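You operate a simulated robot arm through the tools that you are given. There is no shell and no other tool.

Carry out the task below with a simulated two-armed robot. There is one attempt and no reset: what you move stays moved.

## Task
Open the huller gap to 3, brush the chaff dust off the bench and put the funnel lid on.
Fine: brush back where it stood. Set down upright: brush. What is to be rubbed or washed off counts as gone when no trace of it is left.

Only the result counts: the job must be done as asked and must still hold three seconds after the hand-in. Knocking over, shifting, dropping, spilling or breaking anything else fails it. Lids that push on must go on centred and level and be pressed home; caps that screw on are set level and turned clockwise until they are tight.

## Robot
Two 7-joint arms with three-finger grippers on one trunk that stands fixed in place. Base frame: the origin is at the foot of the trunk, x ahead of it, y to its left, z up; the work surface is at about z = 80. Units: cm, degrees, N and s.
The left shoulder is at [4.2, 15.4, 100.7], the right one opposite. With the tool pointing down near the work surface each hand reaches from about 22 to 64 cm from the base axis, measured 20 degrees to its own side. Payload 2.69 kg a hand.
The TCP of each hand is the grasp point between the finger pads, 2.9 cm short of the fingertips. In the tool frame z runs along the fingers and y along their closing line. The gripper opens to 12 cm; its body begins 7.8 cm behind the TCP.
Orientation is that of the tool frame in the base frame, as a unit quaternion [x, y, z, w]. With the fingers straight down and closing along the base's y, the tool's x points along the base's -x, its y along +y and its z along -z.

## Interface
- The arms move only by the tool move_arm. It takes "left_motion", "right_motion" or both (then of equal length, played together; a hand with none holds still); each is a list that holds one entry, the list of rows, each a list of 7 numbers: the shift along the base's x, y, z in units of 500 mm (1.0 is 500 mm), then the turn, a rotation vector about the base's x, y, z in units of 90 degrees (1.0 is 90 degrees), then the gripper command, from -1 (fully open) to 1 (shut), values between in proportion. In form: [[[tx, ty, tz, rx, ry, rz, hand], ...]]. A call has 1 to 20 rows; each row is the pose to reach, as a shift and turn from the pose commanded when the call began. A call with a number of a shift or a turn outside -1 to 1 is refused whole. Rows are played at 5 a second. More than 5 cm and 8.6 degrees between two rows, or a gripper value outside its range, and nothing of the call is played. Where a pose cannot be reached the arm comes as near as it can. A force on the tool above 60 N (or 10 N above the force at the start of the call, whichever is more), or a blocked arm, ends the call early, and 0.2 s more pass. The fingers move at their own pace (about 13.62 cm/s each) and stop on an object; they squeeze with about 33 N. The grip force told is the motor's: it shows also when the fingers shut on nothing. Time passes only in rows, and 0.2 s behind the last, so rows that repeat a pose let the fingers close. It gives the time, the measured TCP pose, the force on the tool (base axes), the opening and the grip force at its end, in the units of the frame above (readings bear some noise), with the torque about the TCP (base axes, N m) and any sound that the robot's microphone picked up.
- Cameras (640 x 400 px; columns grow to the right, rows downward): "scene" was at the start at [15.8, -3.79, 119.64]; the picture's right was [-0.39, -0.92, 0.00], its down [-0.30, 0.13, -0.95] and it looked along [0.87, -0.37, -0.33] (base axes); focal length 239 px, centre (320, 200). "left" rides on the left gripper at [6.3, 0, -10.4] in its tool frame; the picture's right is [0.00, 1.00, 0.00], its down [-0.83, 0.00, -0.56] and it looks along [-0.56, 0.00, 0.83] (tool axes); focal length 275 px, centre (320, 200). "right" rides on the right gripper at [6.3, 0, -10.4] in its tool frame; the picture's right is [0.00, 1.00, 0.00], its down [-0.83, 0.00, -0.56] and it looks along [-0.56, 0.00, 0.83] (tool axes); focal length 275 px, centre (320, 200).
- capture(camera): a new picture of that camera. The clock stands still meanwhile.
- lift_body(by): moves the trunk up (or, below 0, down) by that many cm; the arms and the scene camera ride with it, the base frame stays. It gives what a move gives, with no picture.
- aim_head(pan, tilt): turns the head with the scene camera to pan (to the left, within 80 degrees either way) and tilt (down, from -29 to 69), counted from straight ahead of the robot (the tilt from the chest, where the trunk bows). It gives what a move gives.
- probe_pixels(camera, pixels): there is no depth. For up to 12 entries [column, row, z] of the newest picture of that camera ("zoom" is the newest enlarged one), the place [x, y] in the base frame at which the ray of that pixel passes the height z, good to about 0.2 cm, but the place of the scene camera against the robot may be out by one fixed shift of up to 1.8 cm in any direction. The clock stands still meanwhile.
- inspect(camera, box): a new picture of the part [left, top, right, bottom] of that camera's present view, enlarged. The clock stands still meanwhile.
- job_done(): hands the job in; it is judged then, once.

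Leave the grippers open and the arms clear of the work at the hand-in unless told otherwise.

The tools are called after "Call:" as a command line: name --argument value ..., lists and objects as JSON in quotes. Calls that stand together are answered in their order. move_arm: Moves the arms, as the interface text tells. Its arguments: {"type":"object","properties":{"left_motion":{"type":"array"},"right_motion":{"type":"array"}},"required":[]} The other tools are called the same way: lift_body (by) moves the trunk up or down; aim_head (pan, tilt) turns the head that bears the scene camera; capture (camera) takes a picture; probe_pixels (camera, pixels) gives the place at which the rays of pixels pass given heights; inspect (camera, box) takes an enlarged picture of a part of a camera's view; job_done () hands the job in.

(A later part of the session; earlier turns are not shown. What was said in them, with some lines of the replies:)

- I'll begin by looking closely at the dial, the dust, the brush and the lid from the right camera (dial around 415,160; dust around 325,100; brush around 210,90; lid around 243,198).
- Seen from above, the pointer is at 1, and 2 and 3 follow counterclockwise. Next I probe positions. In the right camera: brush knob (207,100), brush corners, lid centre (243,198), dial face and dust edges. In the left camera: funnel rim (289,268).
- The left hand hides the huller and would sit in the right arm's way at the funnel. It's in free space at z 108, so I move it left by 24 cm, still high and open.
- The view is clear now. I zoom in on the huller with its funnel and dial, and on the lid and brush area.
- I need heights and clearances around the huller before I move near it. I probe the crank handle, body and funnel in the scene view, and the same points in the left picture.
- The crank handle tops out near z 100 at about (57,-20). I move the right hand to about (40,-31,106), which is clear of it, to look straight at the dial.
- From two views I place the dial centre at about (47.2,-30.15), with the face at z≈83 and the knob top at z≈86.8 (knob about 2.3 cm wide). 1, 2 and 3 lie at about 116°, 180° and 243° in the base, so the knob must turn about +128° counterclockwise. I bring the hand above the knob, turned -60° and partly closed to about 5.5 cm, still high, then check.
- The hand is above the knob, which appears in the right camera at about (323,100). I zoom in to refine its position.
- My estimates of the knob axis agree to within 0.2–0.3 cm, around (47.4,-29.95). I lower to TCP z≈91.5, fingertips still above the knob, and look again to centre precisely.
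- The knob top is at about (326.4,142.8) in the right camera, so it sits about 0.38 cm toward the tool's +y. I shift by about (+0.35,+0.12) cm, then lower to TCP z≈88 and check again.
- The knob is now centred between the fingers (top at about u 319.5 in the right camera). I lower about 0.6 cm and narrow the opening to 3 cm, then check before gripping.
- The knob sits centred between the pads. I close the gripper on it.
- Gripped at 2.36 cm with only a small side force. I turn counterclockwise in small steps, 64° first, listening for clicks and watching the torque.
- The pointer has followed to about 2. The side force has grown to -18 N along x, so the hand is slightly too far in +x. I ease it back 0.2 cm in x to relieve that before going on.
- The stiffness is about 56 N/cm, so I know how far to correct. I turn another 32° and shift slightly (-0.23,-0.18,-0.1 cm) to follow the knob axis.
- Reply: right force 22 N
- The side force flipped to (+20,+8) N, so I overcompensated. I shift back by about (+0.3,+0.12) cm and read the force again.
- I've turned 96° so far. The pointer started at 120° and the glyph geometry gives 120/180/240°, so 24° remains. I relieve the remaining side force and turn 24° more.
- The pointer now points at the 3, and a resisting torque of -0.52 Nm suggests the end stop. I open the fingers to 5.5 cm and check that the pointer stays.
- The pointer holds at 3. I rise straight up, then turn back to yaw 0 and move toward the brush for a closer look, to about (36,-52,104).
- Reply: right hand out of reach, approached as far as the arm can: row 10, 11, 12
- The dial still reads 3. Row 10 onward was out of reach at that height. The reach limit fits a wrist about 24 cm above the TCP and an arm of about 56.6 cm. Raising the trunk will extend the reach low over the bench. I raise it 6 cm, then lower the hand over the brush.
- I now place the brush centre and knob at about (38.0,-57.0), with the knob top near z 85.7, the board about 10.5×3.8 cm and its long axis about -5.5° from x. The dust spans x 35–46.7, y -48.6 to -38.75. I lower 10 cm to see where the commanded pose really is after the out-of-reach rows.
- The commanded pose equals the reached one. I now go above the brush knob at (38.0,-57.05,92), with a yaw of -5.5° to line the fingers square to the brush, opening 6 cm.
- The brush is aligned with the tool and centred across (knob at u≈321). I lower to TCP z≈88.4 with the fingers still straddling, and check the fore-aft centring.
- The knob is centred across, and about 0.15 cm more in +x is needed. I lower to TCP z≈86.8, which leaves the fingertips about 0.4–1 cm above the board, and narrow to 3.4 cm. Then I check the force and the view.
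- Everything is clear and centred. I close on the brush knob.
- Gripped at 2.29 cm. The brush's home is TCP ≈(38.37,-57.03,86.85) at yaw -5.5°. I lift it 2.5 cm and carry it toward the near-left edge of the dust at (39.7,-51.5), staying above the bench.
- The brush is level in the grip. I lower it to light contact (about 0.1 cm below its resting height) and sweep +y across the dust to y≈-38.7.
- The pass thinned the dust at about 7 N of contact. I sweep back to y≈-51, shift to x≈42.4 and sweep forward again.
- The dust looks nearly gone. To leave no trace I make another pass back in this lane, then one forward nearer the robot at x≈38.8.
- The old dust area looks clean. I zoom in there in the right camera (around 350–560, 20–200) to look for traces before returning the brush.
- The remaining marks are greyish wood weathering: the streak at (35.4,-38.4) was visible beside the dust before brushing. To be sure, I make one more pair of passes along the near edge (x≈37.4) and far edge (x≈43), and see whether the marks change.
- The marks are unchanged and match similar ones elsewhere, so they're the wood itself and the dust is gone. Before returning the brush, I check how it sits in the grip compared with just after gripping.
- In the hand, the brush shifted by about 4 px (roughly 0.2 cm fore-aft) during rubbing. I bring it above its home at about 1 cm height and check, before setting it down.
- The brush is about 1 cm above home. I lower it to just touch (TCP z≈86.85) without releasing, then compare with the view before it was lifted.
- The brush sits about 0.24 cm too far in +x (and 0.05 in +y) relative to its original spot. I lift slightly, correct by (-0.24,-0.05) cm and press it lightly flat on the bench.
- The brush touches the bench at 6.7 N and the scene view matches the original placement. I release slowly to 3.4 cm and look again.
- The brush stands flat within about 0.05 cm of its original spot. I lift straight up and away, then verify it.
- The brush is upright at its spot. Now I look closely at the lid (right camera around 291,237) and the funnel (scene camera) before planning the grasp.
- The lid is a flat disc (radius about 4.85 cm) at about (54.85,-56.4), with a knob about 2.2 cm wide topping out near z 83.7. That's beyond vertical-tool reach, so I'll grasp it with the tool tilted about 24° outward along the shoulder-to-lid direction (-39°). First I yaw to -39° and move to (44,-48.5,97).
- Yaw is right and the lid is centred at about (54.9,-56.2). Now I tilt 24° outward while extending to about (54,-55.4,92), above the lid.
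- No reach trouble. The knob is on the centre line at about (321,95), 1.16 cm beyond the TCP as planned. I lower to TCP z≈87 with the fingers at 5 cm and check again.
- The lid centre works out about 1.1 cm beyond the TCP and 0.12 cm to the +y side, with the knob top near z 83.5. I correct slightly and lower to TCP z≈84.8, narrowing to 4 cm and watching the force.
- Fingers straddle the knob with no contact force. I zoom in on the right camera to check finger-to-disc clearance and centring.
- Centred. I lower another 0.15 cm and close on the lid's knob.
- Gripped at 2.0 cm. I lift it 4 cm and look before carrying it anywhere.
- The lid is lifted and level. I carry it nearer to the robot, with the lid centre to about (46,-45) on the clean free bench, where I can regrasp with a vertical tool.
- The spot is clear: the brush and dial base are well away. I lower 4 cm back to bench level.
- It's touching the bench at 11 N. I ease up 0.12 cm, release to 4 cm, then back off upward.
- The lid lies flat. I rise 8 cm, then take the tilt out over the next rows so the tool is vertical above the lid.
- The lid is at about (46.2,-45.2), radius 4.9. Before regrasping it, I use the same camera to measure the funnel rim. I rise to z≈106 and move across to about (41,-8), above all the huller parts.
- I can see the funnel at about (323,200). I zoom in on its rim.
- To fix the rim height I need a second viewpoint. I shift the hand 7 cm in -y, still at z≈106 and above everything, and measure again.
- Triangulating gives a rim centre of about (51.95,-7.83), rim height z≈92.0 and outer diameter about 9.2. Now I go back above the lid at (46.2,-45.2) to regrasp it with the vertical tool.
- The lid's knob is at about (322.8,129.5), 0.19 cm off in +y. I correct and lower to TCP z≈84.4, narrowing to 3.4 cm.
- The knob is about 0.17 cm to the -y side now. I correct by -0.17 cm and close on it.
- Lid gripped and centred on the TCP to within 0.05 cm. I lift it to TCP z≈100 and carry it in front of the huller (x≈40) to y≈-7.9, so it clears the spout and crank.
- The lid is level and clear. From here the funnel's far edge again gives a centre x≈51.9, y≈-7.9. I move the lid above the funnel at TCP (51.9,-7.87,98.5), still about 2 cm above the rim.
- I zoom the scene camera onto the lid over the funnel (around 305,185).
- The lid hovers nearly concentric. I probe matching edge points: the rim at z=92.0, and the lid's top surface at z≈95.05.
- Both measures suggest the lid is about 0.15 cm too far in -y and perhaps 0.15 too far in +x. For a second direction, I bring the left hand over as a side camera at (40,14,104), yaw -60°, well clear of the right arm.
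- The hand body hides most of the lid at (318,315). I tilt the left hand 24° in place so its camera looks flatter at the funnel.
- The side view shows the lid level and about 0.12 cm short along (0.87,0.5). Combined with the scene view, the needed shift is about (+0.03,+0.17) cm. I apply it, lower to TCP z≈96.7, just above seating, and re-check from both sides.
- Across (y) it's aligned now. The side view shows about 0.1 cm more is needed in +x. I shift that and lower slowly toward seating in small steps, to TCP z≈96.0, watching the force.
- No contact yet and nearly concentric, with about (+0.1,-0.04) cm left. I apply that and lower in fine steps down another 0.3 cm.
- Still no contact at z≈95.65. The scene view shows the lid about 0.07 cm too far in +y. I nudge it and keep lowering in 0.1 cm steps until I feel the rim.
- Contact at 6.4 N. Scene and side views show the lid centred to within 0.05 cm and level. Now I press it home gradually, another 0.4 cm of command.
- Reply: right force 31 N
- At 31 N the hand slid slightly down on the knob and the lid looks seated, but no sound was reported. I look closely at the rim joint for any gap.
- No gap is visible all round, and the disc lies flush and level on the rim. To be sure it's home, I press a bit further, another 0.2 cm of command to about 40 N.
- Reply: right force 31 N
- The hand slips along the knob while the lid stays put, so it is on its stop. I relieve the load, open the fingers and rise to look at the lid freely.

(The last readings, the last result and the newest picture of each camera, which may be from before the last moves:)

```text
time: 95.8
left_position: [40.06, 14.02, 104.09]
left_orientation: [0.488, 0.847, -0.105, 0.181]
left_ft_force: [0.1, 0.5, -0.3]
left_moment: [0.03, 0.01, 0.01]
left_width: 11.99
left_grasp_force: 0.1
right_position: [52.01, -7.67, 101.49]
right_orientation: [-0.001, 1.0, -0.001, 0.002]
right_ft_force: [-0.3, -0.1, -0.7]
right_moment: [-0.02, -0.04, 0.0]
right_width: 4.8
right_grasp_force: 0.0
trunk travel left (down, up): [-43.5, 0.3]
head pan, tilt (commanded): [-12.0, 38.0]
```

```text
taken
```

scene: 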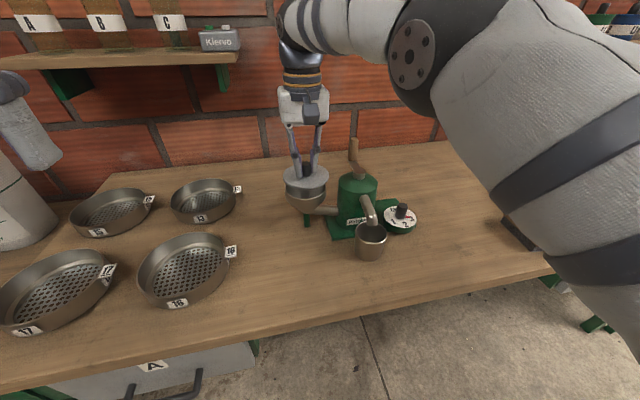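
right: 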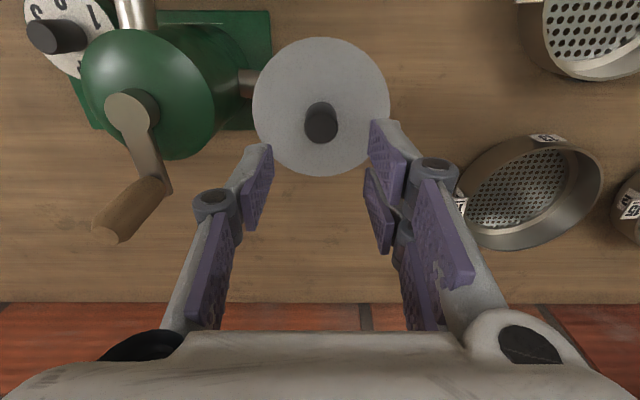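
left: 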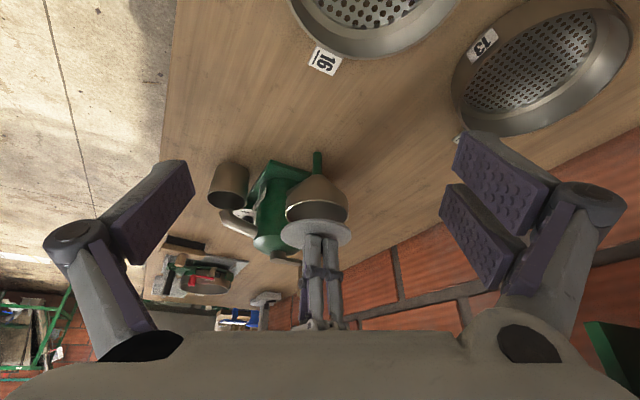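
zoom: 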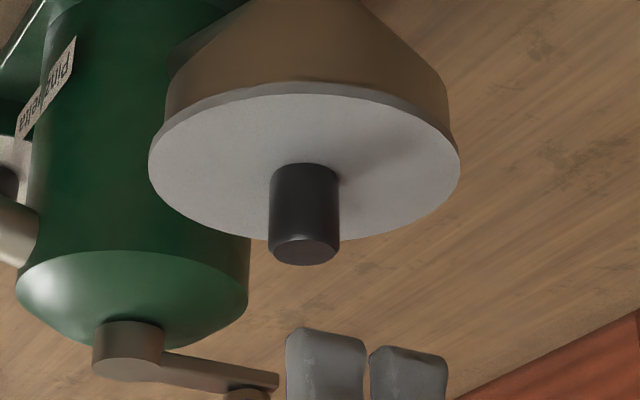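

The lid rests flat, perhaps 0.1 cm off in -x. I zoom in on its edges in both views to judge the overhang.

Call:
inspect --camera "left" --box '[282, 195, 354, 240]'

Call:
inspect --camera "scene" --box '[283, 172, 331, 202]'

```text
8.89 times, centred on (318, 218) of left
```

zoom: 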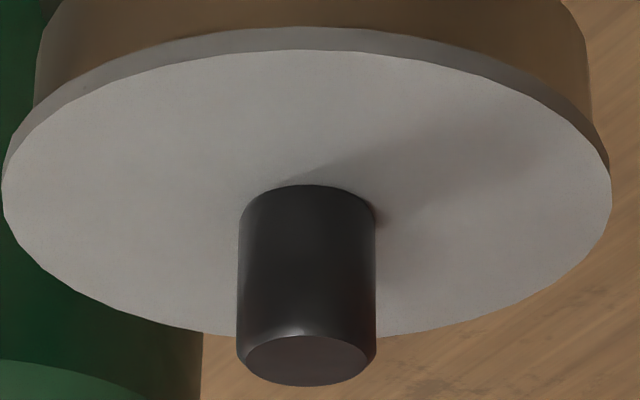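

```text
13.33 times, centred on (307, 187) of scene
```

zoom: 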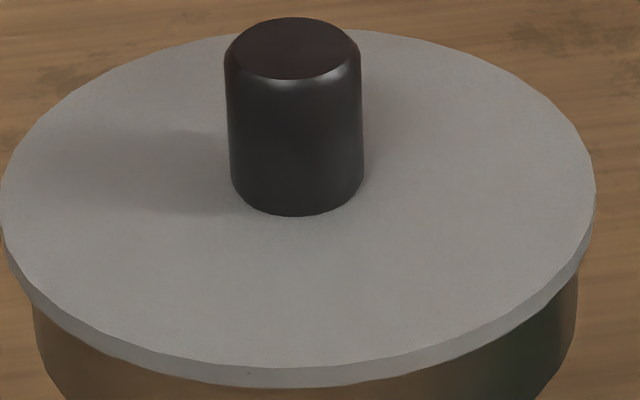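

The lid is seated level but slid about (-0.13,+0.06) cm while I pressed. I'll regrip the knob gently, nudge it back to centre and release without side load. First I lower around the knob with x corrected by -0.3.

Call:
move_arm --right_motion '[[[-0.006, 0, -0.04, 0, 0, 0, 0.2], [-0.006, 0, -0.08, 0, 0, 0, 0.2], [-0.006, 0, -0.105, 0, 0, 0, 0.43], [-0.006, 0, -0.108, 0, 0, 0, 0.43], [-0.006, 0, -0.108, 0, 0, 0, 0.43]]]'

Call:
inspect --camera "right" --box '[220, 90, 420, 215]'

```text
time: 97.0
left_position: [39.96, 14.13, 103.91]
left_orientation: [0.489, 0.847, -0.103, 0.18]
left_ft_force: [-0.3, -0.4, 0.1]
left_moment: [-0.02, 0.0, 0.03]
left_width: 12.0
left_grasp_force: 0.0
right_position: [51.78, -7.83, 96.03]
right_orientation: [-0.001, 1.0, 0.0, 0.001]
right_ft_force: [-0.1, -0.1, 0.8]
right_moment: [0.02, -0.01, -0.02]
right_width: 3.41
right_grasp_force: 0.1
trunk travel left (down, up): [-43.5, 0.3]
head pan, tilt (commanded): [-12.0, 38.0]
```

```text
3.20 times, centred on (320, 152) of right
```

zoom: 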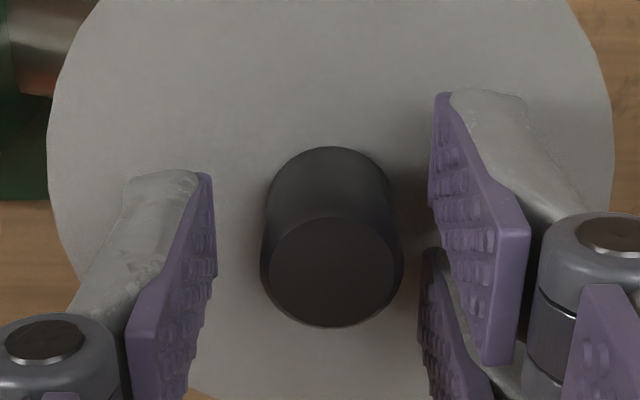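

The knob is 0.18 cm to the +y side. I align by +0.18, close gently, then nudge by (+0.13,-0.06) and read the force.

Call:
move_arm --right_motion '[[[0, 0.0036, 0, 0, 0, 0, 0.43], [0, 0.0036, 0, 0, 0, 0, 0.6], [0, 0.0036, 0, 0, 0, 0, 1], [0, 0.0036, 0, 0, 0, 0, 1], [0, 0.0036, 0, 0, 0, 0, 1]]]'

Call:
inspect --camera "left" --box '[282, 195, 354, 240]'

Call:
inspect --camera "scene" --box '[283, 172, 331, 202]'

```text
time: 98.2
left_position: [39.9, 14.07, 103.98]
left_orientation: [0.489, 0.847, -0.105, 0.181]
left_ft_force: [-0.4, 0.1, 1.2]
left_moment: [0.0, 0.01, 0.0]
left_width: 11.99
left_grasp_force: 0.0
right_position: [51.82, -7.68, 95.99]
right_orientation: [-0.001, 1.0, 0.0, 0.001]
right_ft_force: [-0.2, -0.4, 0.1]
right_moment: [-0.03, -0.02, 0.01]
right_width: 1.99
right_grasp_force: 33.0
trunk travel left (down, up): [-43.5, 0.3]
head pan, tilt (commanded): [-12.0, 38.0]
```

```text
8.89 times, centred on (318, 218) of left
```

zoom: 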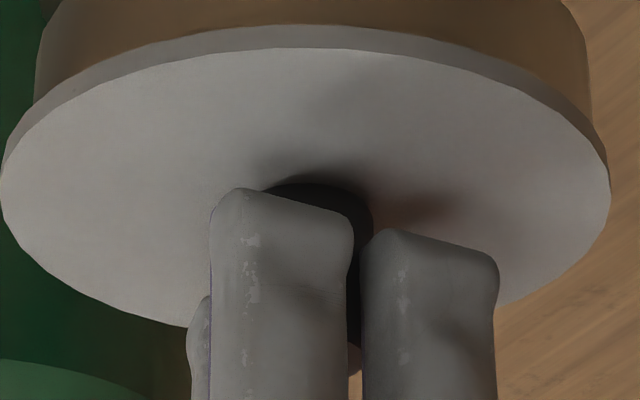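

```text
13.33 times, centred on (307, 187) of scene
```

zoom: 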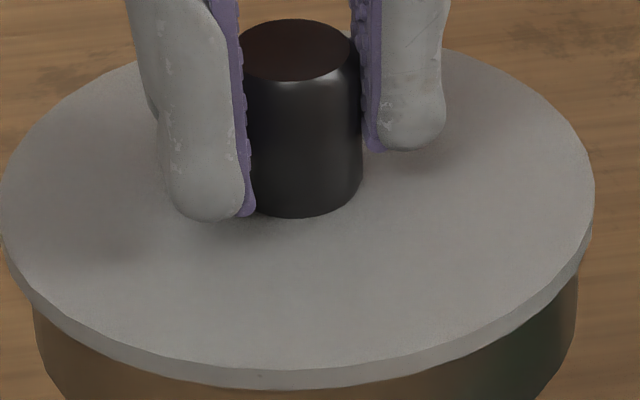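

Gripped without disturbing it. Now I nudge (+0.13,-0.06) cm along the rim.

Call:
move_arm --right_motion '[[[0.0013, -0.0006, 0, 0, 0, 0, 1], [0.0026, -0.0012, 0, 0, 0, 0, 1], [0.0026, -0.0012, 0, 0, 0, 0, 1]]]'

Call:
inspect --camera "left" --box '[282, 195, 354, 240]'

Call:
inspect --camera "scene" --box '[283, 172, 331, 202]'

```text
time: 99.0
left_position: [40.05, 14.05, 104.06]
left_orientation: [0.489, 0.847, -0.103, 0.181]
left_ft_force: [0.4, 0.1, 0.2]
left_moment: [-0.01, 0.0, 0.01]
left_width: 11.99
left_grasp_force: 0.0
right_position: [52.06, -7.72, 96.08]
right_orientation: [0.0, 1.0, -0.001, 0.001]
right_ft_force: [0.6, 0.3, 1.1]
right_moment: [0.01, 0.03, 0.0]
right_width: 1.99
right_grasp_force: 33.4
trunk travel left (down, up): [-43.5, 0.3]
head pan, tilt (commanded): [-12.0, 38.0]
```

```text
8.89 times, centred on (318, 218) of left
```

zoom: 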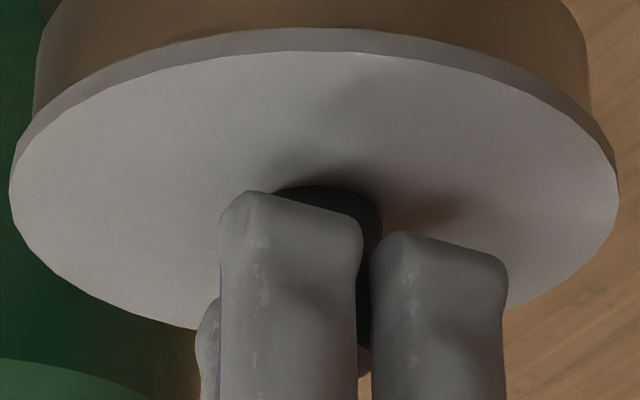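

```text
13.33 times, centred on (307, 187) of scene
```

zoom: 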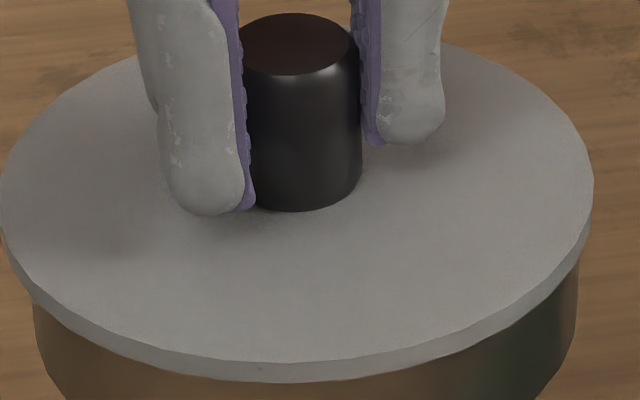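

Now the side view shows the lid centred to about 0.03 cm, while the scene view says 0.07 cm more in -y. I nudge y by -0.07, then press down lightly and release.

Call:
move_arm --right_motion '[[[0, -0.0014, 0, 0, 0, 0, 1], [0, -0.0014, -0.003, 0, 0, 0, 1], [0, -0.0014, -0.006, 0, 0, 0, 1], [0, -0.0014, -0.006, 0, 0, 0, 1]]]'

Call:
inspect --camera "left" --box '[282, 195, 354, 240]'

Call:
inspect --camera "scene" --box '[283, 172, 331, 202]'

```text
time: 100.0
left_position: [39.9, 14.09, 104.21]
left_orientation: [0.489, 0.847, -0.104, 0.182]
left_ft_force: [-0.1, -0.2, -0.1]
left_moment: [0.0, -0.02, -0.04]
left_width: 12.0
left_grasp_force: 0.1
right_position: [51.97, -7.85, 96.1]
right_orientation: [-0.001, 1.0, -0.001, 0.004]
right_ft_force: [3.3, 2.1, 20.1]
right_moment: [0.11, 0.6, -0.03]
right_width: 1.99
right_grasp_force: 32.6
trunk travel left (down, up): [-43.5, 0.3]
head pan, tilt (commanded): [-12.0, 38.0]
```

```text
8.89 times, centred on (318, 218) of left
```

zoom: 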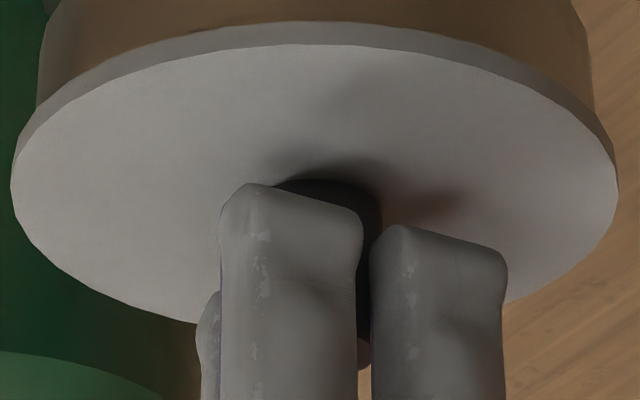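

```text
13.33 times, centred on (307, 187) of scene
```

zoom: 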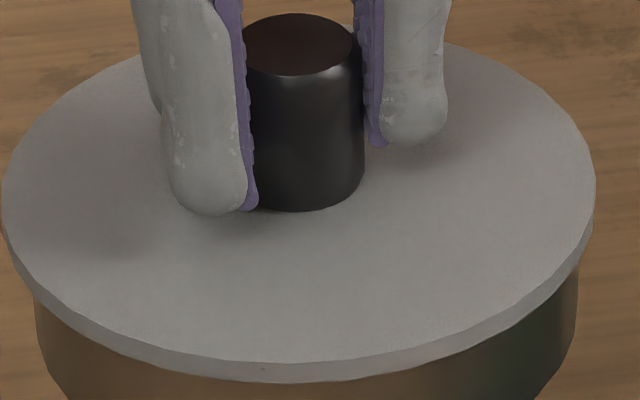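

The lid is centred (under 0.05 cm in both views) and pressed at 20 N. I relieve the push, open and rise. Then I'll push straight down on the knob top with closed fingers to make sure it's home.

Call:
move_arm --right_motion '[[[0, 0, 0.003, 0, 0, 0, 1], [0, 0, 0.005, 0, 0, 0, 1], [0, 0, 0.005, 0, 0, 0, 0.7], [0, 0, 0.005, 0, 0, 0, 0.4], [0, 0, 0.005, 0, 0, 0, 0.2], [0, 0, 0.04, 0, 0, 0, 0.2], [0, 0, 0.08, 0, 0, 0, 0.2], [0, 0, 0.1, 0, 0, 0, 0.2]]]'

Call:
inspect --camera "left" --box '[282, 195, 354, 240]'

Call:
inspect --camera "scene" --box '[283, 172, 331, 202]'

Call:
capture --camera "right"

```text
time: 101.8
left_position: [40.01, 14.05, 103.98]
left_orientation: [0.49, 0.846, -0.106, 0.181]
left_ft_force: [-0.7, -0.8, 1.1]
left_moment: [-0.01, -0.01, -0.02]
left_width: 12.0
left_grasp_force: 0.0
right_position: [51.94, -7.59, 100.76]
right_orientation: [0.0, 1.0, 0.0, 0.001]
right_ft_force: [0.0, -1.0, 0.7]
right_moment: [0.0, -0.02, -0.01]
right_width: 4.81
right_grasp_force: 0.1
trunk travel left (down, up): [-43.5, 0.3]
head pan, tilt (commanded): [-12.0, 38.0]
```

```text
8.89 times, centred on (318, 218) of left
```

zoom: 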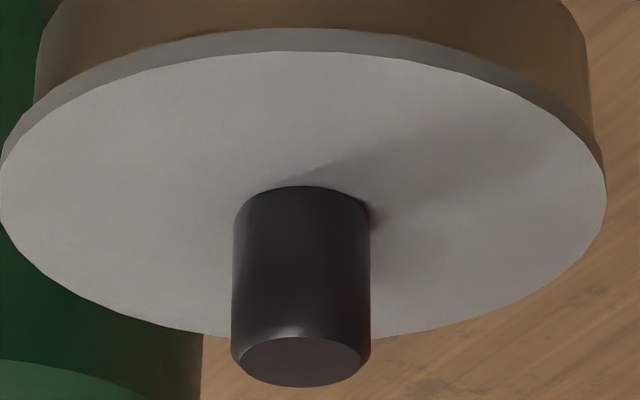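

```text
13.33 times, centred on (307, 187) of scene
```

zoom: 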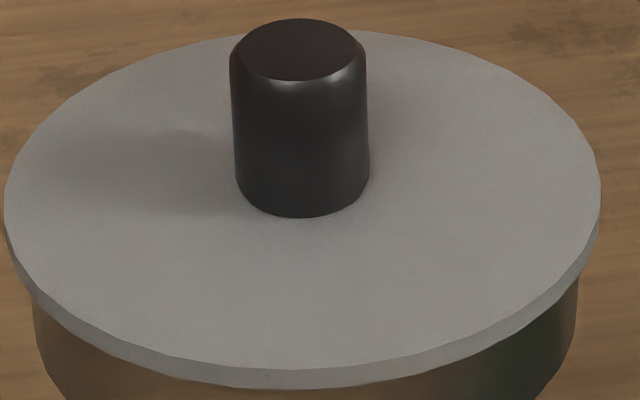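

```text
taken
```

right: 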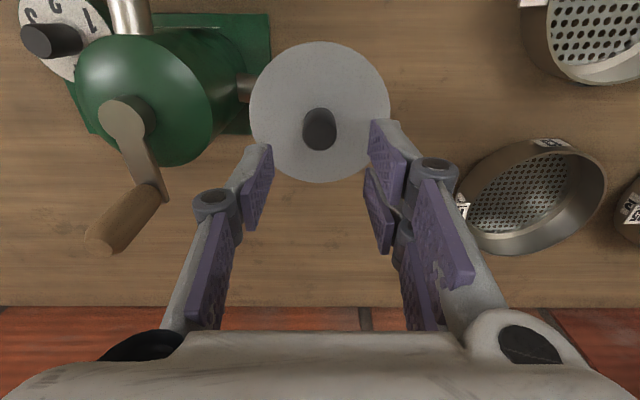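

The lid is seated and level, sitting about 0.1 cm from centre. Now I close the fingers fully above the knob and press straight down on the knob top, in small steps.

Call:
move_arm --right_motion '[[[-0.002, 0, 0, 0, 0, 0, 0.6], [-0.002, 0, 0, 0, 0, 0, 1], [-0.002, 0, 0, 0, 0, 0, 1], [-0.002, 0, -0.03, 0, 0, 0, 1], [-0.002, 0, -0.05, 0, 0, 0, 1], [-0.002, 0, -0.054, 0, 0, 0, 1], [-0.002, 0, -0.058, 0, 0, 0, 1], [-0.002, 0, -0.058, 0, 0, 0, 1]]]'

Call:
inspect --camera "scene" --box '[275, 160, 335, 205]'

Call:
inspect --camera "left" --box '[282, 195, 354, 260]'

```text
time: 103.6
left_position: [39.95, 14.16, 103.98]
left_orientation: [0.489, 0.847, -0.104, 0.181]
left_ft_force: [-0.4, 0.1, -0.2]
left_moment: [0.02, -0.02, 0.02]
left_width: 12.01
left_grasp_force: 0.0
right_position: [51.78, -7.82, 97.82]
right_orientation: [-0.001, 1.0, 0.0, 0.002]
right_ft_force: [0.4, -0.7, 0.0]
right_moment: [-0.02, 0.01, 0.0]
right_width: 0.01
right_grasp_force: 28.5
trunk travel left (down, up): [-43.5, 0.3]
head pan, tilt (commanded): [-12.0, 38.0]
```

```text
8.89 times, centred on (305, 182) of scene
```

zoom: 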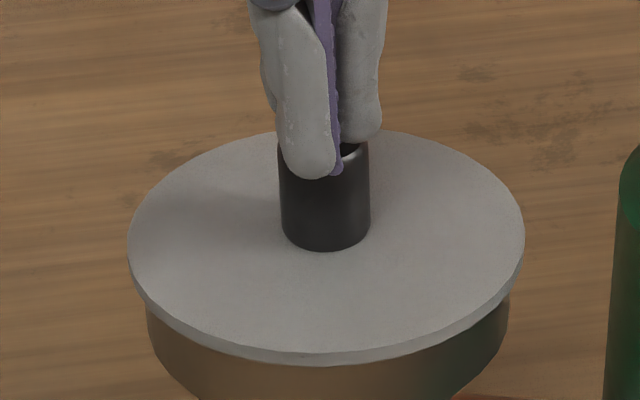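

```text
6.15 times, centred on (318, 228) of left
```

zoom: 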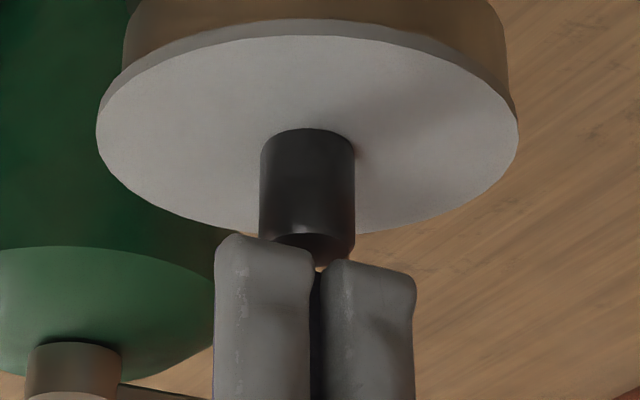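

The closed fingertips are just above the knob. I shift (-0.15,+0.08) cm to centre them and press down in small steps.

Call:
move_arm --right_motion '[[[-0.003, 0.0016, 0, 0, 0, 0, 1], [-0.003, 0.0016, -0.003, 0, 0, 0, 1], [-0.003, 0.0016, -0.006, 0, 0, 0, 1], [-0.003, 0.0016, -0.009, 0, 0, 0, 1], [-0.003, 0.0016, -0.009, 0, 0, 0, 1]]]'

```text
time: 104.8
left_position: [39.96, 14.1, 103.94]
left_orientation: [0.49, 0.847, -0.105, 0.18]
left_ft_force: [0.2, -0.3, -0.3]
left_moment: [0.01, 0.01, 0.0]
left_width: 12.01
left_grasp_force: 0.1
right_position: [51.67, -7.65, 97.46]
right_orientation: [0.0, 1.0, 0.001, 0.001]
right_ft_force: [0.8, 1.3, 3.0]
right_moment: [0.03, -0.03, 0.02]
right_width: 0.6
right_grasp_force: 28.5
trunk travel left (down, up): [-43.5, 0.3]
head pan, tilt (commanded): [-12.0, 38.0]
```

The fingers started to spread (0.6 cm) on touching the knob. I look before pressing any more.

Call:
inspect --camera "scene" --box '[275, 160, 335, 205]'

Call:
inspect --camera "left" --box '[282, 195, 354, 260]'

Call:
inspect --camera "right" --box '[220, 60, 420, 215]'

```text
8.89 times, centred on (305, 182) of scene
```

zoom: 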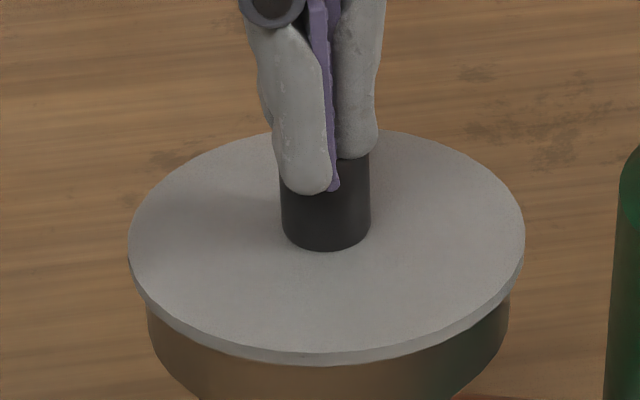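

```text
6.15 times, centred on (318, 228) of left
```

zoom: 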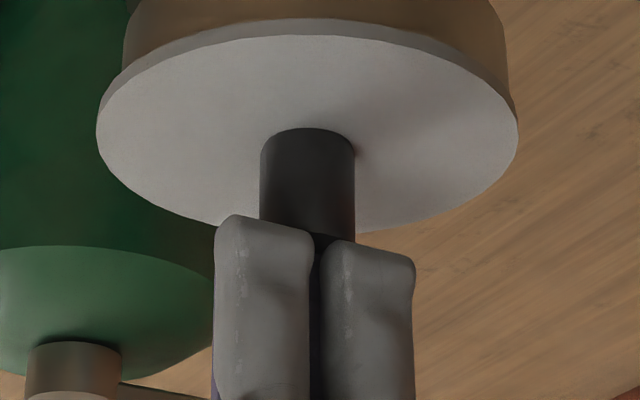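

```text
2.58 times, centred on (320, 138) of right
```

zoom: 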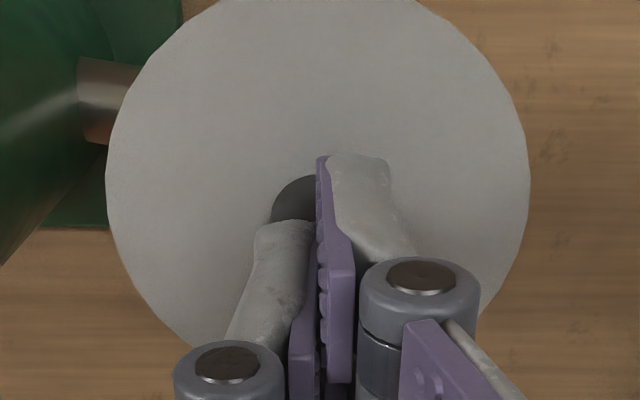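

The closed fingertips only wedge apart, so this isn't a good way to push. It also shows the lid doesn't sink: earlier 31 N through the knob didn't move it either, so it is on its stop. My second release had lifted it by about 0.25 cm before letting go, which shifted it. I rise, open, and will regrip to re-centre it and release at exactly seat height.

Call:
move_arm --right_motion '[[[0, 0, 0.02, 0, 0, 0, 1], [0, 0, 0.05, 0, 0, 0, 1], [0, 0, 0.065, 0, 0, 0, 0.6], [0, 0, 0.065, 0, 0, 0, 0.2], [0, 0, 0.065, 0, 0, 0, 0.2]]]'

Call:
inspect --camera "left" --box '[282, 195, 354, 240]'

Call:
inspect --camera "scene" --box '[283, 172, 331, 202]'

Call:
inspect --camera "right" --box '[220, 30, 420, 190]'

```text
time: 106.0
left_position: [39.98, 14.13, 103.94]
left_orientation: [0.489, 0.847, -0.104, 0.181]
left_ft_force: [-0.1, -0.3, -0.5]
left_moment: [-0.03, 0.03, 0.02]
left_width: 12.01
left_grasp_force: 0.1
right_position: [51.67, -7.54, 100.81]
right_orientation: [-0.001, 1.0, 0.0, 0.001]
right_ft_force: [0.0, 0.6, 0.4]
right_moment: [0.01, -0.02, -0.01]
right_width: 4.78
right_grasp_force: 0.1
trunk travel left (down, up): [-43.5, 0.3]
head pan, tilt (commanded): [-12.0, 38.0]
```

```text
8.89 times, centred on (318, 218) of left
```

zoom: 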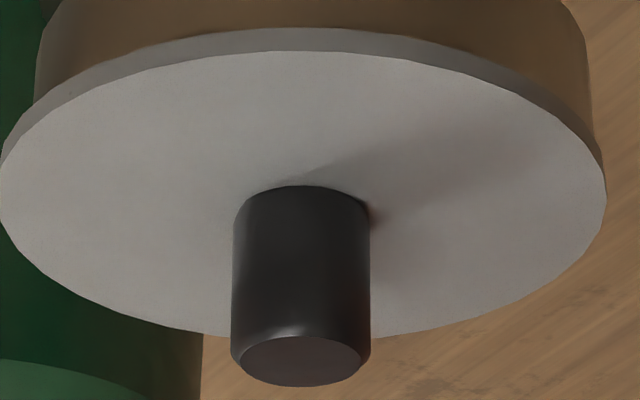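

```text
13.33 times, centred on (307, 187) of scene
```

zoom: 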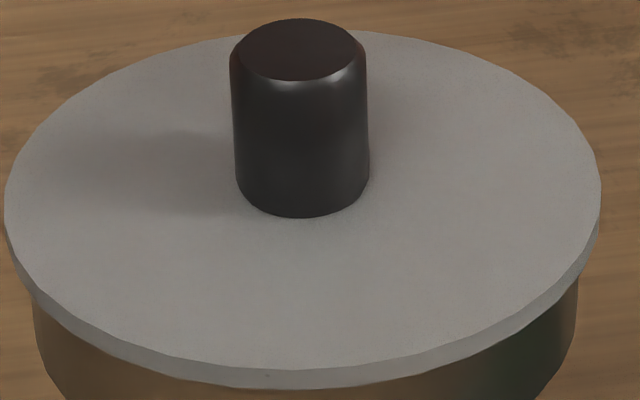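

```text
2.50 times, centred on (320, 110) of right
```

zoom: 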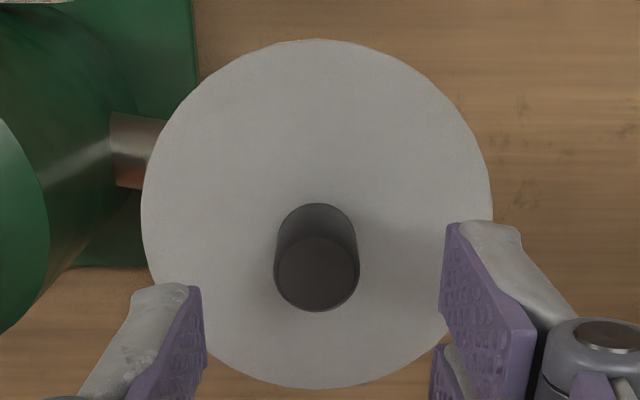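

The lid is unchanged: about 0.16 cm off in -x and otherwise aligned. I regrip at exactly the same height as before (TCP z≈96.0), first lowering around the knob.

Call:
move_arm --right_motion '[[[0.0018, -0.0016, -0.04, 0, 0, 0, 0.2], [0.0018, -0.0016, -0.08, 0, 0, 0, 0.3], [0.0018, -0.0016, -0.098, 0, 0, 0, 0.43], [0.0018, -0.0016, -0.098, 0, 0, 0, 0.43]]]'

Call:
inspect --camera "right" --box '[220, 90, 420, 215]'

```text
time: 107.0
left_position: [40.04, 14.07, 103.94]
left_orientation: [0.489, 0.847, -0.104, 0.18]
left_ft_force: [0.3, 1.2, -0.3]
left_moment: [0.0, 0.01, 0.02]
left_width: 11.99
left_grasp_force: 0.1
right_position: [51.86, -7.68, 95.71]
right_orientation: [-0.001, 1.0, -0.001, 0.001]
right_ft_force: [0.3, -0.6, 0.6]
right_moment: [0.04, 0.04, 0.02]
right_width: 3.42
right_grasp_force: 0.1
trunk travel left (down, up): [-43.5, 0.3]
head pan, tilt (commanded): [-12.0, 38.0]
```

```text
3.20 times, centred on (320, 152) of right
```

zoom: 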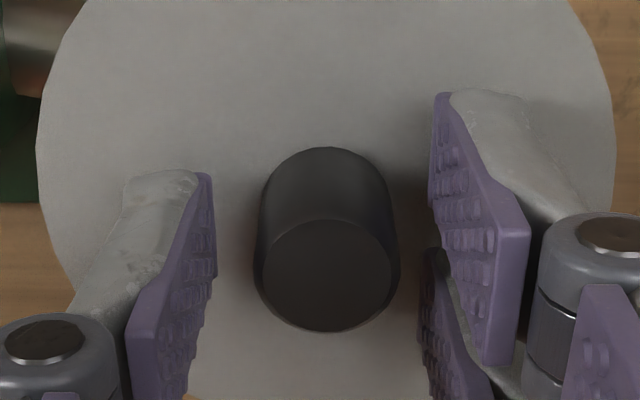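

The knob is 0.09 cm to +y. I align, close, then nudge +0.16 cm in x at constant height.

Call:
move_arm --right_motion '[[[0, 0.0018, 0, 0, 0, 0, 0.43], [0, 0.0018, 0, 0, 0, 0, 0.65], [0, 0.0018, 0, 0, 0, 0, 1], [0, 0.0018, 0, 0, 0, 0, 1], [0.0016, 0.0016, 0, 0, 0, 0, 1], [0.0034, 0.0014, 0, 0, 0, 0, 1], [0.0034, 0.0014, 0, 0, 0, 0, 1], [0.0034, 0.0014, 0, 0, 0, 0, 1]]]'

Call:
inspect --camera "left" --box '[282, 195, 354, 240]'

Call:
inspect --camera "scene" --box '[283, 172, 331, 202]'

```text
time: 108.8
left_position: [40.1, 14.16, 103.93]
left_orientation: [0.49, 0.847, -0.105, 0.18]
left_ft_force: [0.1, 0.3, 1.2]
left_moment: [0.04, 0.02, 0.01]
left_width: 12.0
left_grasp_force: 0.1
right_position: [51.97, -7.7, 95.79]
right_orientation: [0.0, 1.0, -0.001, 0.0]
right_ft_force: [0.8, 0.3, -0.3]
right_moment: [0.01, 0.0, -0.01]
right_width: 1.95
right_grasp_force: 33.1
trunk travel left (down, up): [-43.5, 0.3]
head pan, tilt (commanded): [-12.0, 38.0]
```

```text
8.89 times, centred on (318, 218) of left
```

zoom: 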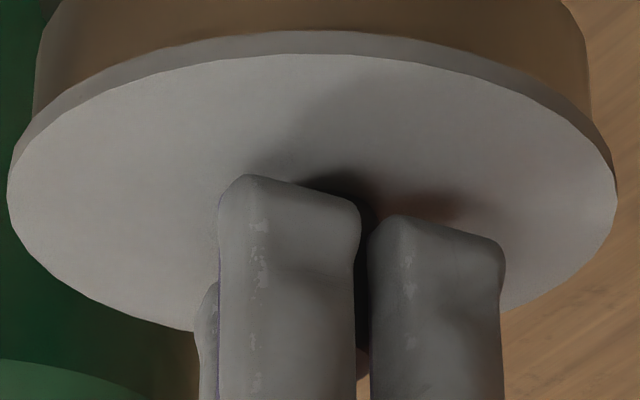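

```text
13.33 times, centred on (307, 187) of scene
```

zoom: 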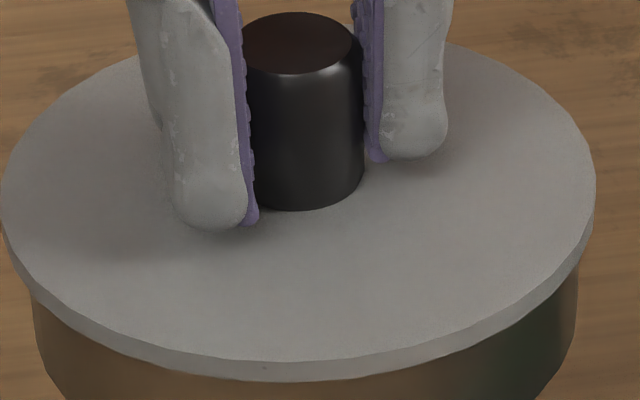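

Centred in both views, with no lateral load. I press down briefly (about 0.3 cm of command), return to just below neutral so nothing lifts, then open.

Call:
move_arm --right_motion '[[[0, 0, -0.003, 0, 0, 0, 1], [0, 0, -0.006, 0, 0, 0, 1], [0, 0, -0.006, 0, 0, 0, 1], [0, 0, -0.003, 0, 0, 0, 1], [0, 0, -0.001, 0, 0, 0, 1], [0, 0, -0.001, 0, 0, 0, 1]]]'

Call:
inspect --camera "left" --box '[282, 195, 354, 240]'

```text
time: 110.2
left_position: [39.96, 14.12, 104.04]
left_orientation: [0.489, 0.847, -0.105, 0.18]
left_ft_force: [-0.8, -0.2, -0.2]
left_moment: [0.0, 0.0, 0.06]
left_width: 11.98
left_grasp_force: 0.0
right_position: [51.97, -7.7, 95.7]
right_orientation: [-0.001, 1.0, 0.001, 0.002]
right_ft_force: [3.1, -1.3, 9.6]
right_moment: [-0.09, -0.38, -0.05]
right_width: 1.98
right_grasp_force: 32.9
trunk travel left (down, up): [-43.5, 0.3]
head pan, tilt (commanded): [-12.0, 38.0]
```

```text
8.89 times, centred on (318, 218) of left
```

zoom: 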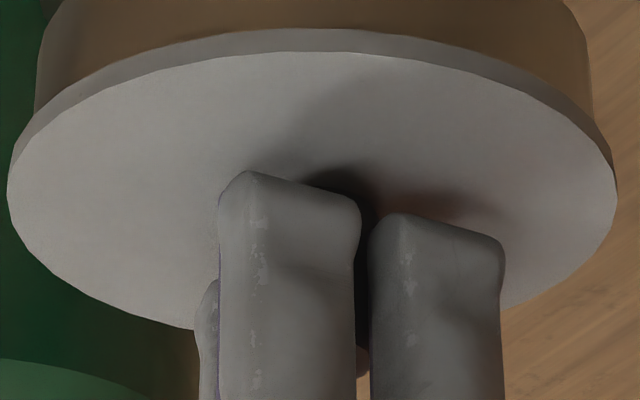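

A light 9.6 N downward load remains, with 3 N in x. I relieve those slightly (+0.05 cm in x, +0.1 cm in z) and open the fingers, then rise straight up.

Call:
move_arm --right_motion '[[[0.001, 0, 0.002, 0, 0, 0, 1], [0.001, 0, 0.002, 0, 0, 0, 0.75], [0.001, 0, 0.002, 0, 0, 0, 0.55], [0.001, 0, 0.002, 0, 0, 0, 0.35], [0.001, 0, 0.002, 0, 0, 0, 0.2], [0.001, 0, 0.03, 0, 0, 0, 0.2], [0.001, 0, 0.1, 0, 0, 0, 0.2], [0.001, 0, 0.16, 0, 0, 0, 0.2], [0.001, 0, 0.16, 0, 0, 0, 0.2]]]'

Call:
inspect --camera "left" --box '[282, 195, 354, 240]'

Call:
inspect --camera "scene" --box '[283, 172, 331, 202]'

```text
time: 112.2
left_position: [39.98, 14.03, 103.95]
left_orientation: [0.488, 0.847, -0.104, 0.182]
left_ft_force: [-0.6, -0.4, 0.4]
left_moment: [0.02, 0.0, 0.03]
left_width: 11.99
left_grasp_force: 0.1
right_position: [51.76, -7.53, 103.49]
right_orientation: [0.0, 1.0, 0.0, 0.001]
right_ft_force: [-0.1, -0.3, 1.3]
right_moment: [0.01, -0.01, -0.02]
right_width: 4.8
right_grasp_force: 0.2
trunk travel left (down, up): [-43.5, 0.3]
head pan, tilt (commanded): [-12.0, 38.0]
```

```text
8.89 times, centred on (318, 218) of left
```

zoom: 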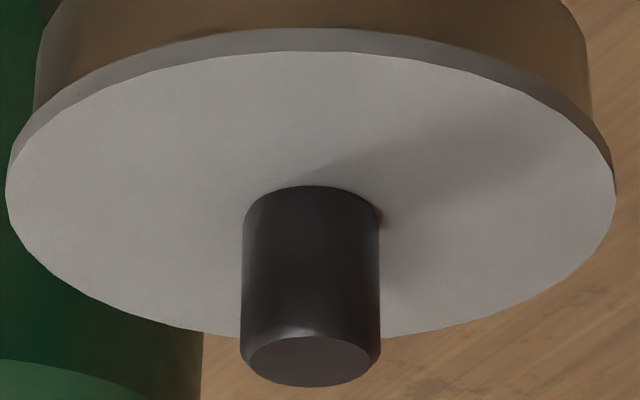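

```text
13.33 times, centred on (307, 187) of scene
```

zoom: 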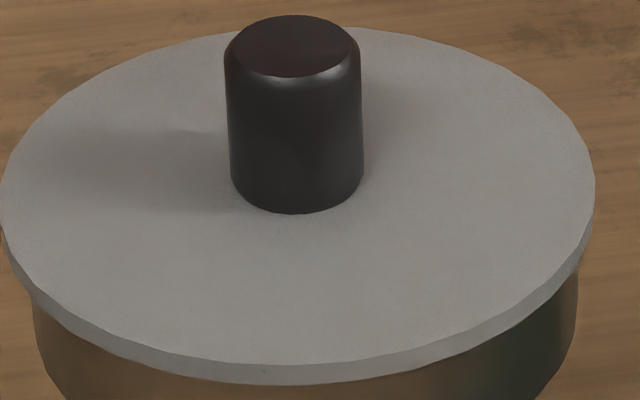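

The lid sits centred (under 0.1 cm), level and flush, and its lower edge lies exactly at the rim height seen earlier. Now I return the left hand: take the tilt out, then go back to its earlier place.

Call:
move_arm --left_motion '[[[0, 0.02, 0.03, 0.0577, 0.0333, 0, -1], [-0.02, 0.04, 0.06, 0.1155, 0.0667, 0, -1], [-0.05, 0.06, 0.09, 0.1732, 0.1, 0, -1], [-0.09, 0.09, 0.12, 0.231, 0.1333, 0, -1], [-0.13, 0.12, 0.15, 0.231, 0.1333, 0, -1], [-0.18, 0.136, 0.18, 0.231, 0.1333, 0, -1], [-0.24, 0.136, 0.2, 0.231, 0.1333, 0, -1], [-0.24, 0.136, 0.2, 0.231, 0.1333, 0, -1]]]'

Call:
inspect --camera "scene" --box '[275, 160, 335, 205]'

```text
time: 114.0
left_position: [27.95, 20.85, 113.84]
left_orientation: [0.5, 0.866, 0.0, 0.0]
left_ft_force: [0.0, 0.0, -0.4]
left_moment: [-0.01, 0.0, -0.01]
left_width: 12.02
left_grasp_force: 0.1
right_position: [51.76, -7.62, 103.41]
right_orientation: [0.0, 1.0, 0.0, 0.0]
right_ft_force: [0.1, -0.6, 0.0]
right_moment: [0.0, 0.0, 0.0]
right_width: 4.8
right_grasp_force: 0.1
trunk travel left (down, up): [-43.5, 0.3]
head pan, tilt (commanded): [-12.0, 38.0]
```

```text
8.89 times, centred on (305, 182) of scene
```

zoom: 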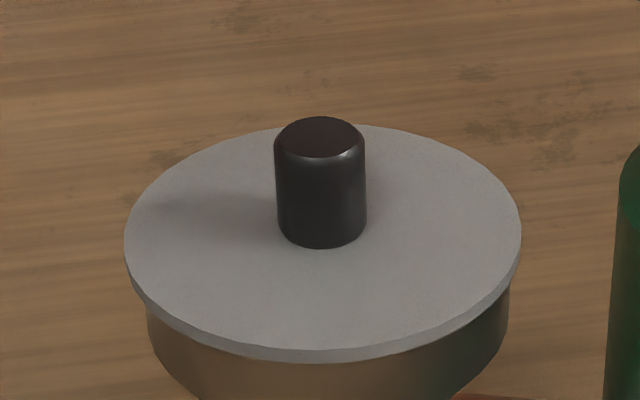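

The lid is seated properly. I pull the right hand back toward the robot above everything, then to the right, and open it fully.

Call:
move_arm --right_motion '[[[0, 0, 0.04, 0, 0, 0, 0.2], [-0.08, 0, 0.05, 0, 0, 0, 0.2], [-0.16, 0, 0.05, 0, 0, 0, 0], [-0.24, -0.02, 0.05, 0, 0, 0, -0.5], [-0.3, -0.08, 0.05, 0, 0, 0, -1], [-0.32, -0.16, 0.05, 0, 0, 0, -1], [-0.32, -0.24, 0.05, 0, 0, 0, -1], [-0.32, -0.32, 0.05, 0, 0, 0, -1], [-0.32, -0.4, 0.05, 0, 0, 0, -1], [-0.32, -0.48, 0.05, 0, 0, 0, -1], [-0.32, -0.56, 0.05, 0, 0, 0, -1], [-0.32, -0.64, 0.05, 0, 0, 0, -1], [-0.32, -0.72, 0.05, 0, 0, 0, -1], [-0.32, -0.72, 0.05, 0, 0, 0, -1]]]'

Call:
capture --camera "right"

Call:
aim_head --pan -25 --tilt 38

Call:
capture --camera "scene"

```text
time: 117.0
left_position: [28.07, 21.01, 113.91]
left_orientation: [0.5, 0.866, 0.0, 0.001]
left_ft_force: [-0.6, 0.1, -0.3]
left_moment: [0.0, -0.02, 0.02]
left_width: 11.98
left_grasp_force: 0.1
right_position: [35.78, -43.52, 106.32]
right_orientation: [-0.001, 1.0, 0.0, 0.001]
right_ft_force: [0.7, 0.0, -0.8]
right_moment: [0.05, -0.02, 0.03]
right_width: 12.02
right_grasp_force: 0.0
right hand out of reach, approached as far as the arm can: row 1
trunk travel left (down, up): [-43.5, 0.3]
head pan, tilt (commanded): [-12.0, 38.0]
```

```text
taken
```

right: 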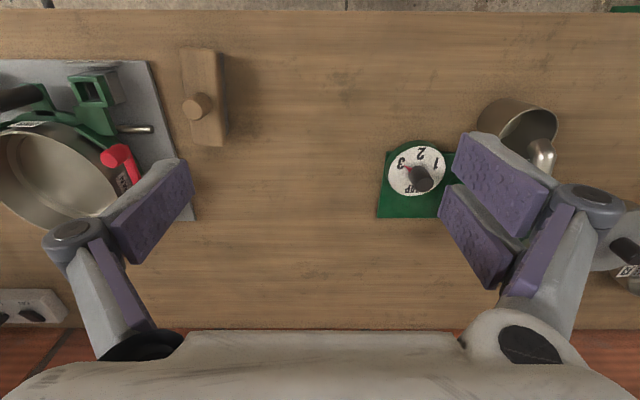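

```text
time: 117.8
left_position: [28.01, 20.9, 113.93]
left_orientation: [0.501, 0.866, -0.001, 0.001]
left_ft_force: [0.1, 0.5, 0.3]
left_moment: [-0.02, 0.02, 0.05]
left_width: 12.0
left_grasp_force: 0.1
right_position: [35.73, -43.43, 106.2]
right_orientation: [-0.001, 1.0, 0.0, 0.0]
right_ft_force: [0.7, -0.8, 0.4]
right_moment: [-0.01, -0.01, 0.01]
right_width: 12.0
right_grasp_force: 0.0
trunk travel left (down, up): [-43.5, 0.3]
head pan, tilt (commanded): [-25.0, 38.0]
```

```text
taken
```

scene: 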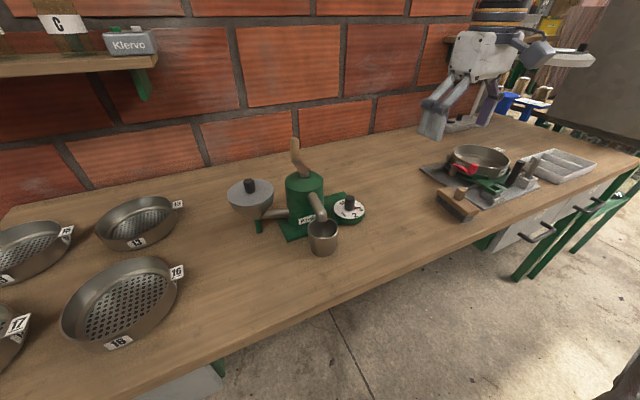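

The pointer reads 3, the bench looks clean and the lid is on. I move the right hand to its exact starting pose so I can compare the brush directly with the first pictures.

Call:
move_arm --right_motion '[[[0.003, -0.008, 0.042, 0, 0, 0, -1], [0.003, -0.008, 0.042, 0, 0, 0, -1], [0.003, -0.008, 0.042, 0, 0, 0, -1]]]'

Call:
inspect --camera "right" --box '[170, 30, 390, 240]'

Call:
inspect --camera "right" --box '[360, 80, 560, 220]'

Call:
inspect --camera "scene" --box '[210, 130, 380, 260]'

```text
time: 118.5
left_position: [28.03, 20.92, 113.94]
left_orientation: [0.5, 0.866, -0.001, 0.001]
left_ft_force: [0.9, 0.0, 0.3]
left_moment: [0.05, -0.01, -0.01]
left_width: 12.0
left_grasp_force: 0.1
right_position: [36.09, -43.94, 108.3]
right_orientation: [-0.001, 1.0, 0.0, 0.001]
right_ft_force: [-1.0, 0.2, 0.6]
right_moment: [0.0, 0.02, 0.01]
right_width: 12.0
right_grasp_force: 0.0
trunk travel left (down, up): [-43.5, 0.3]
head pan, tilt (commanded): [-25.0, 38.0]
```

```text
1.90 times, centred on (280, 135) of right
```

zoom: 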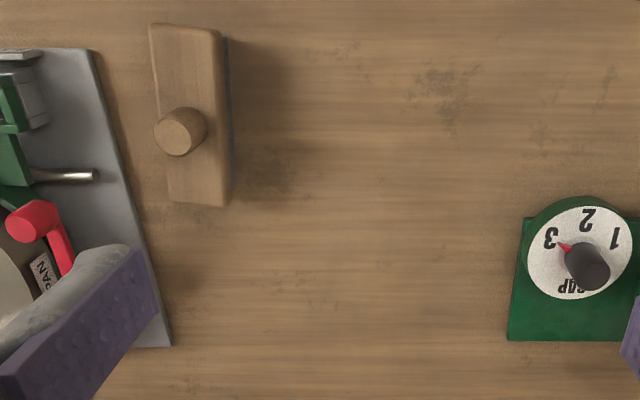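

```text
2.86 times, centred on (460, 150) of right
```

zoom: 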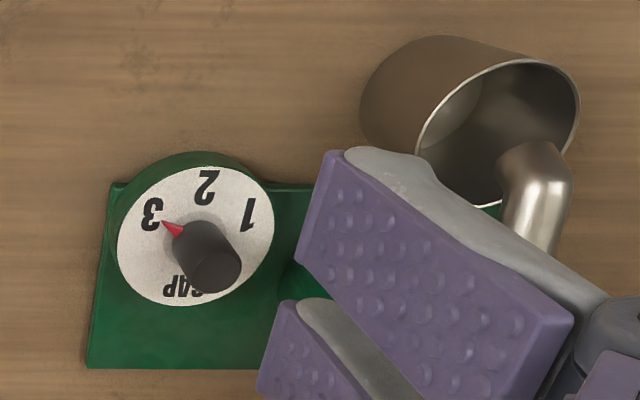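

```text
3.08 times, centred on (295, 195) of scene
```

zoom: 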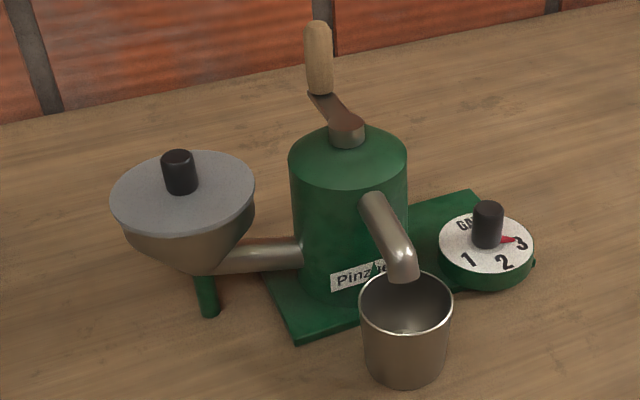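

Everything matches:
- **Dial:** the pointer is on 3.
- **Bench:** the dust is gone, and only the wood's own weathering remains.
- **Brush:** it is upright within about 0.1 cm of where it stood in the first pictures.
- **Lid:** it sits centred, level and flush on the funnel.
- **Surroundings:** the cup, huller and sieves look unmoved, both grippers are open and the arms are clear.

I hand in the job.

Call:
job_done

```text
The job is handed in.
```

The job is handed in. The result hasn't come back, so what follows is what I saw in the last pictures.

- **Huller gap:** I turned the knob 120°, and the pointer sits on 3.
- **Chaff dust:** I brushed the area in several overlapping passes and no dust is visible. A few dark marks remain on the wood. One was already visible beside the dust before I started, and none of them changed with more brushing.
- **Brush:** It stands upright, within about 0.1 cm of where it was.
- **Funnel lid:** It is level, flush with the rim and centred to within about 0.1 cm. I pressed it through its knob to about 31 N. It didn't sink any further and I heard no click, so I judged it home from the flush fit.

I moved the lid in two steps. It was out of reach for a vertical grip, so I first set it down on the clean bench and regripped it there. On the funnel I regripped it twice more to re-centre it, after it slid about 0.15 cm. During one of those releases I lifted it about 0.25 cm by mistake and it dropped back onto the rim.

Nothing else looks moved. Both grippers are open and the arms are clear of the work. The trunk is still 6 cm higher than at the start.
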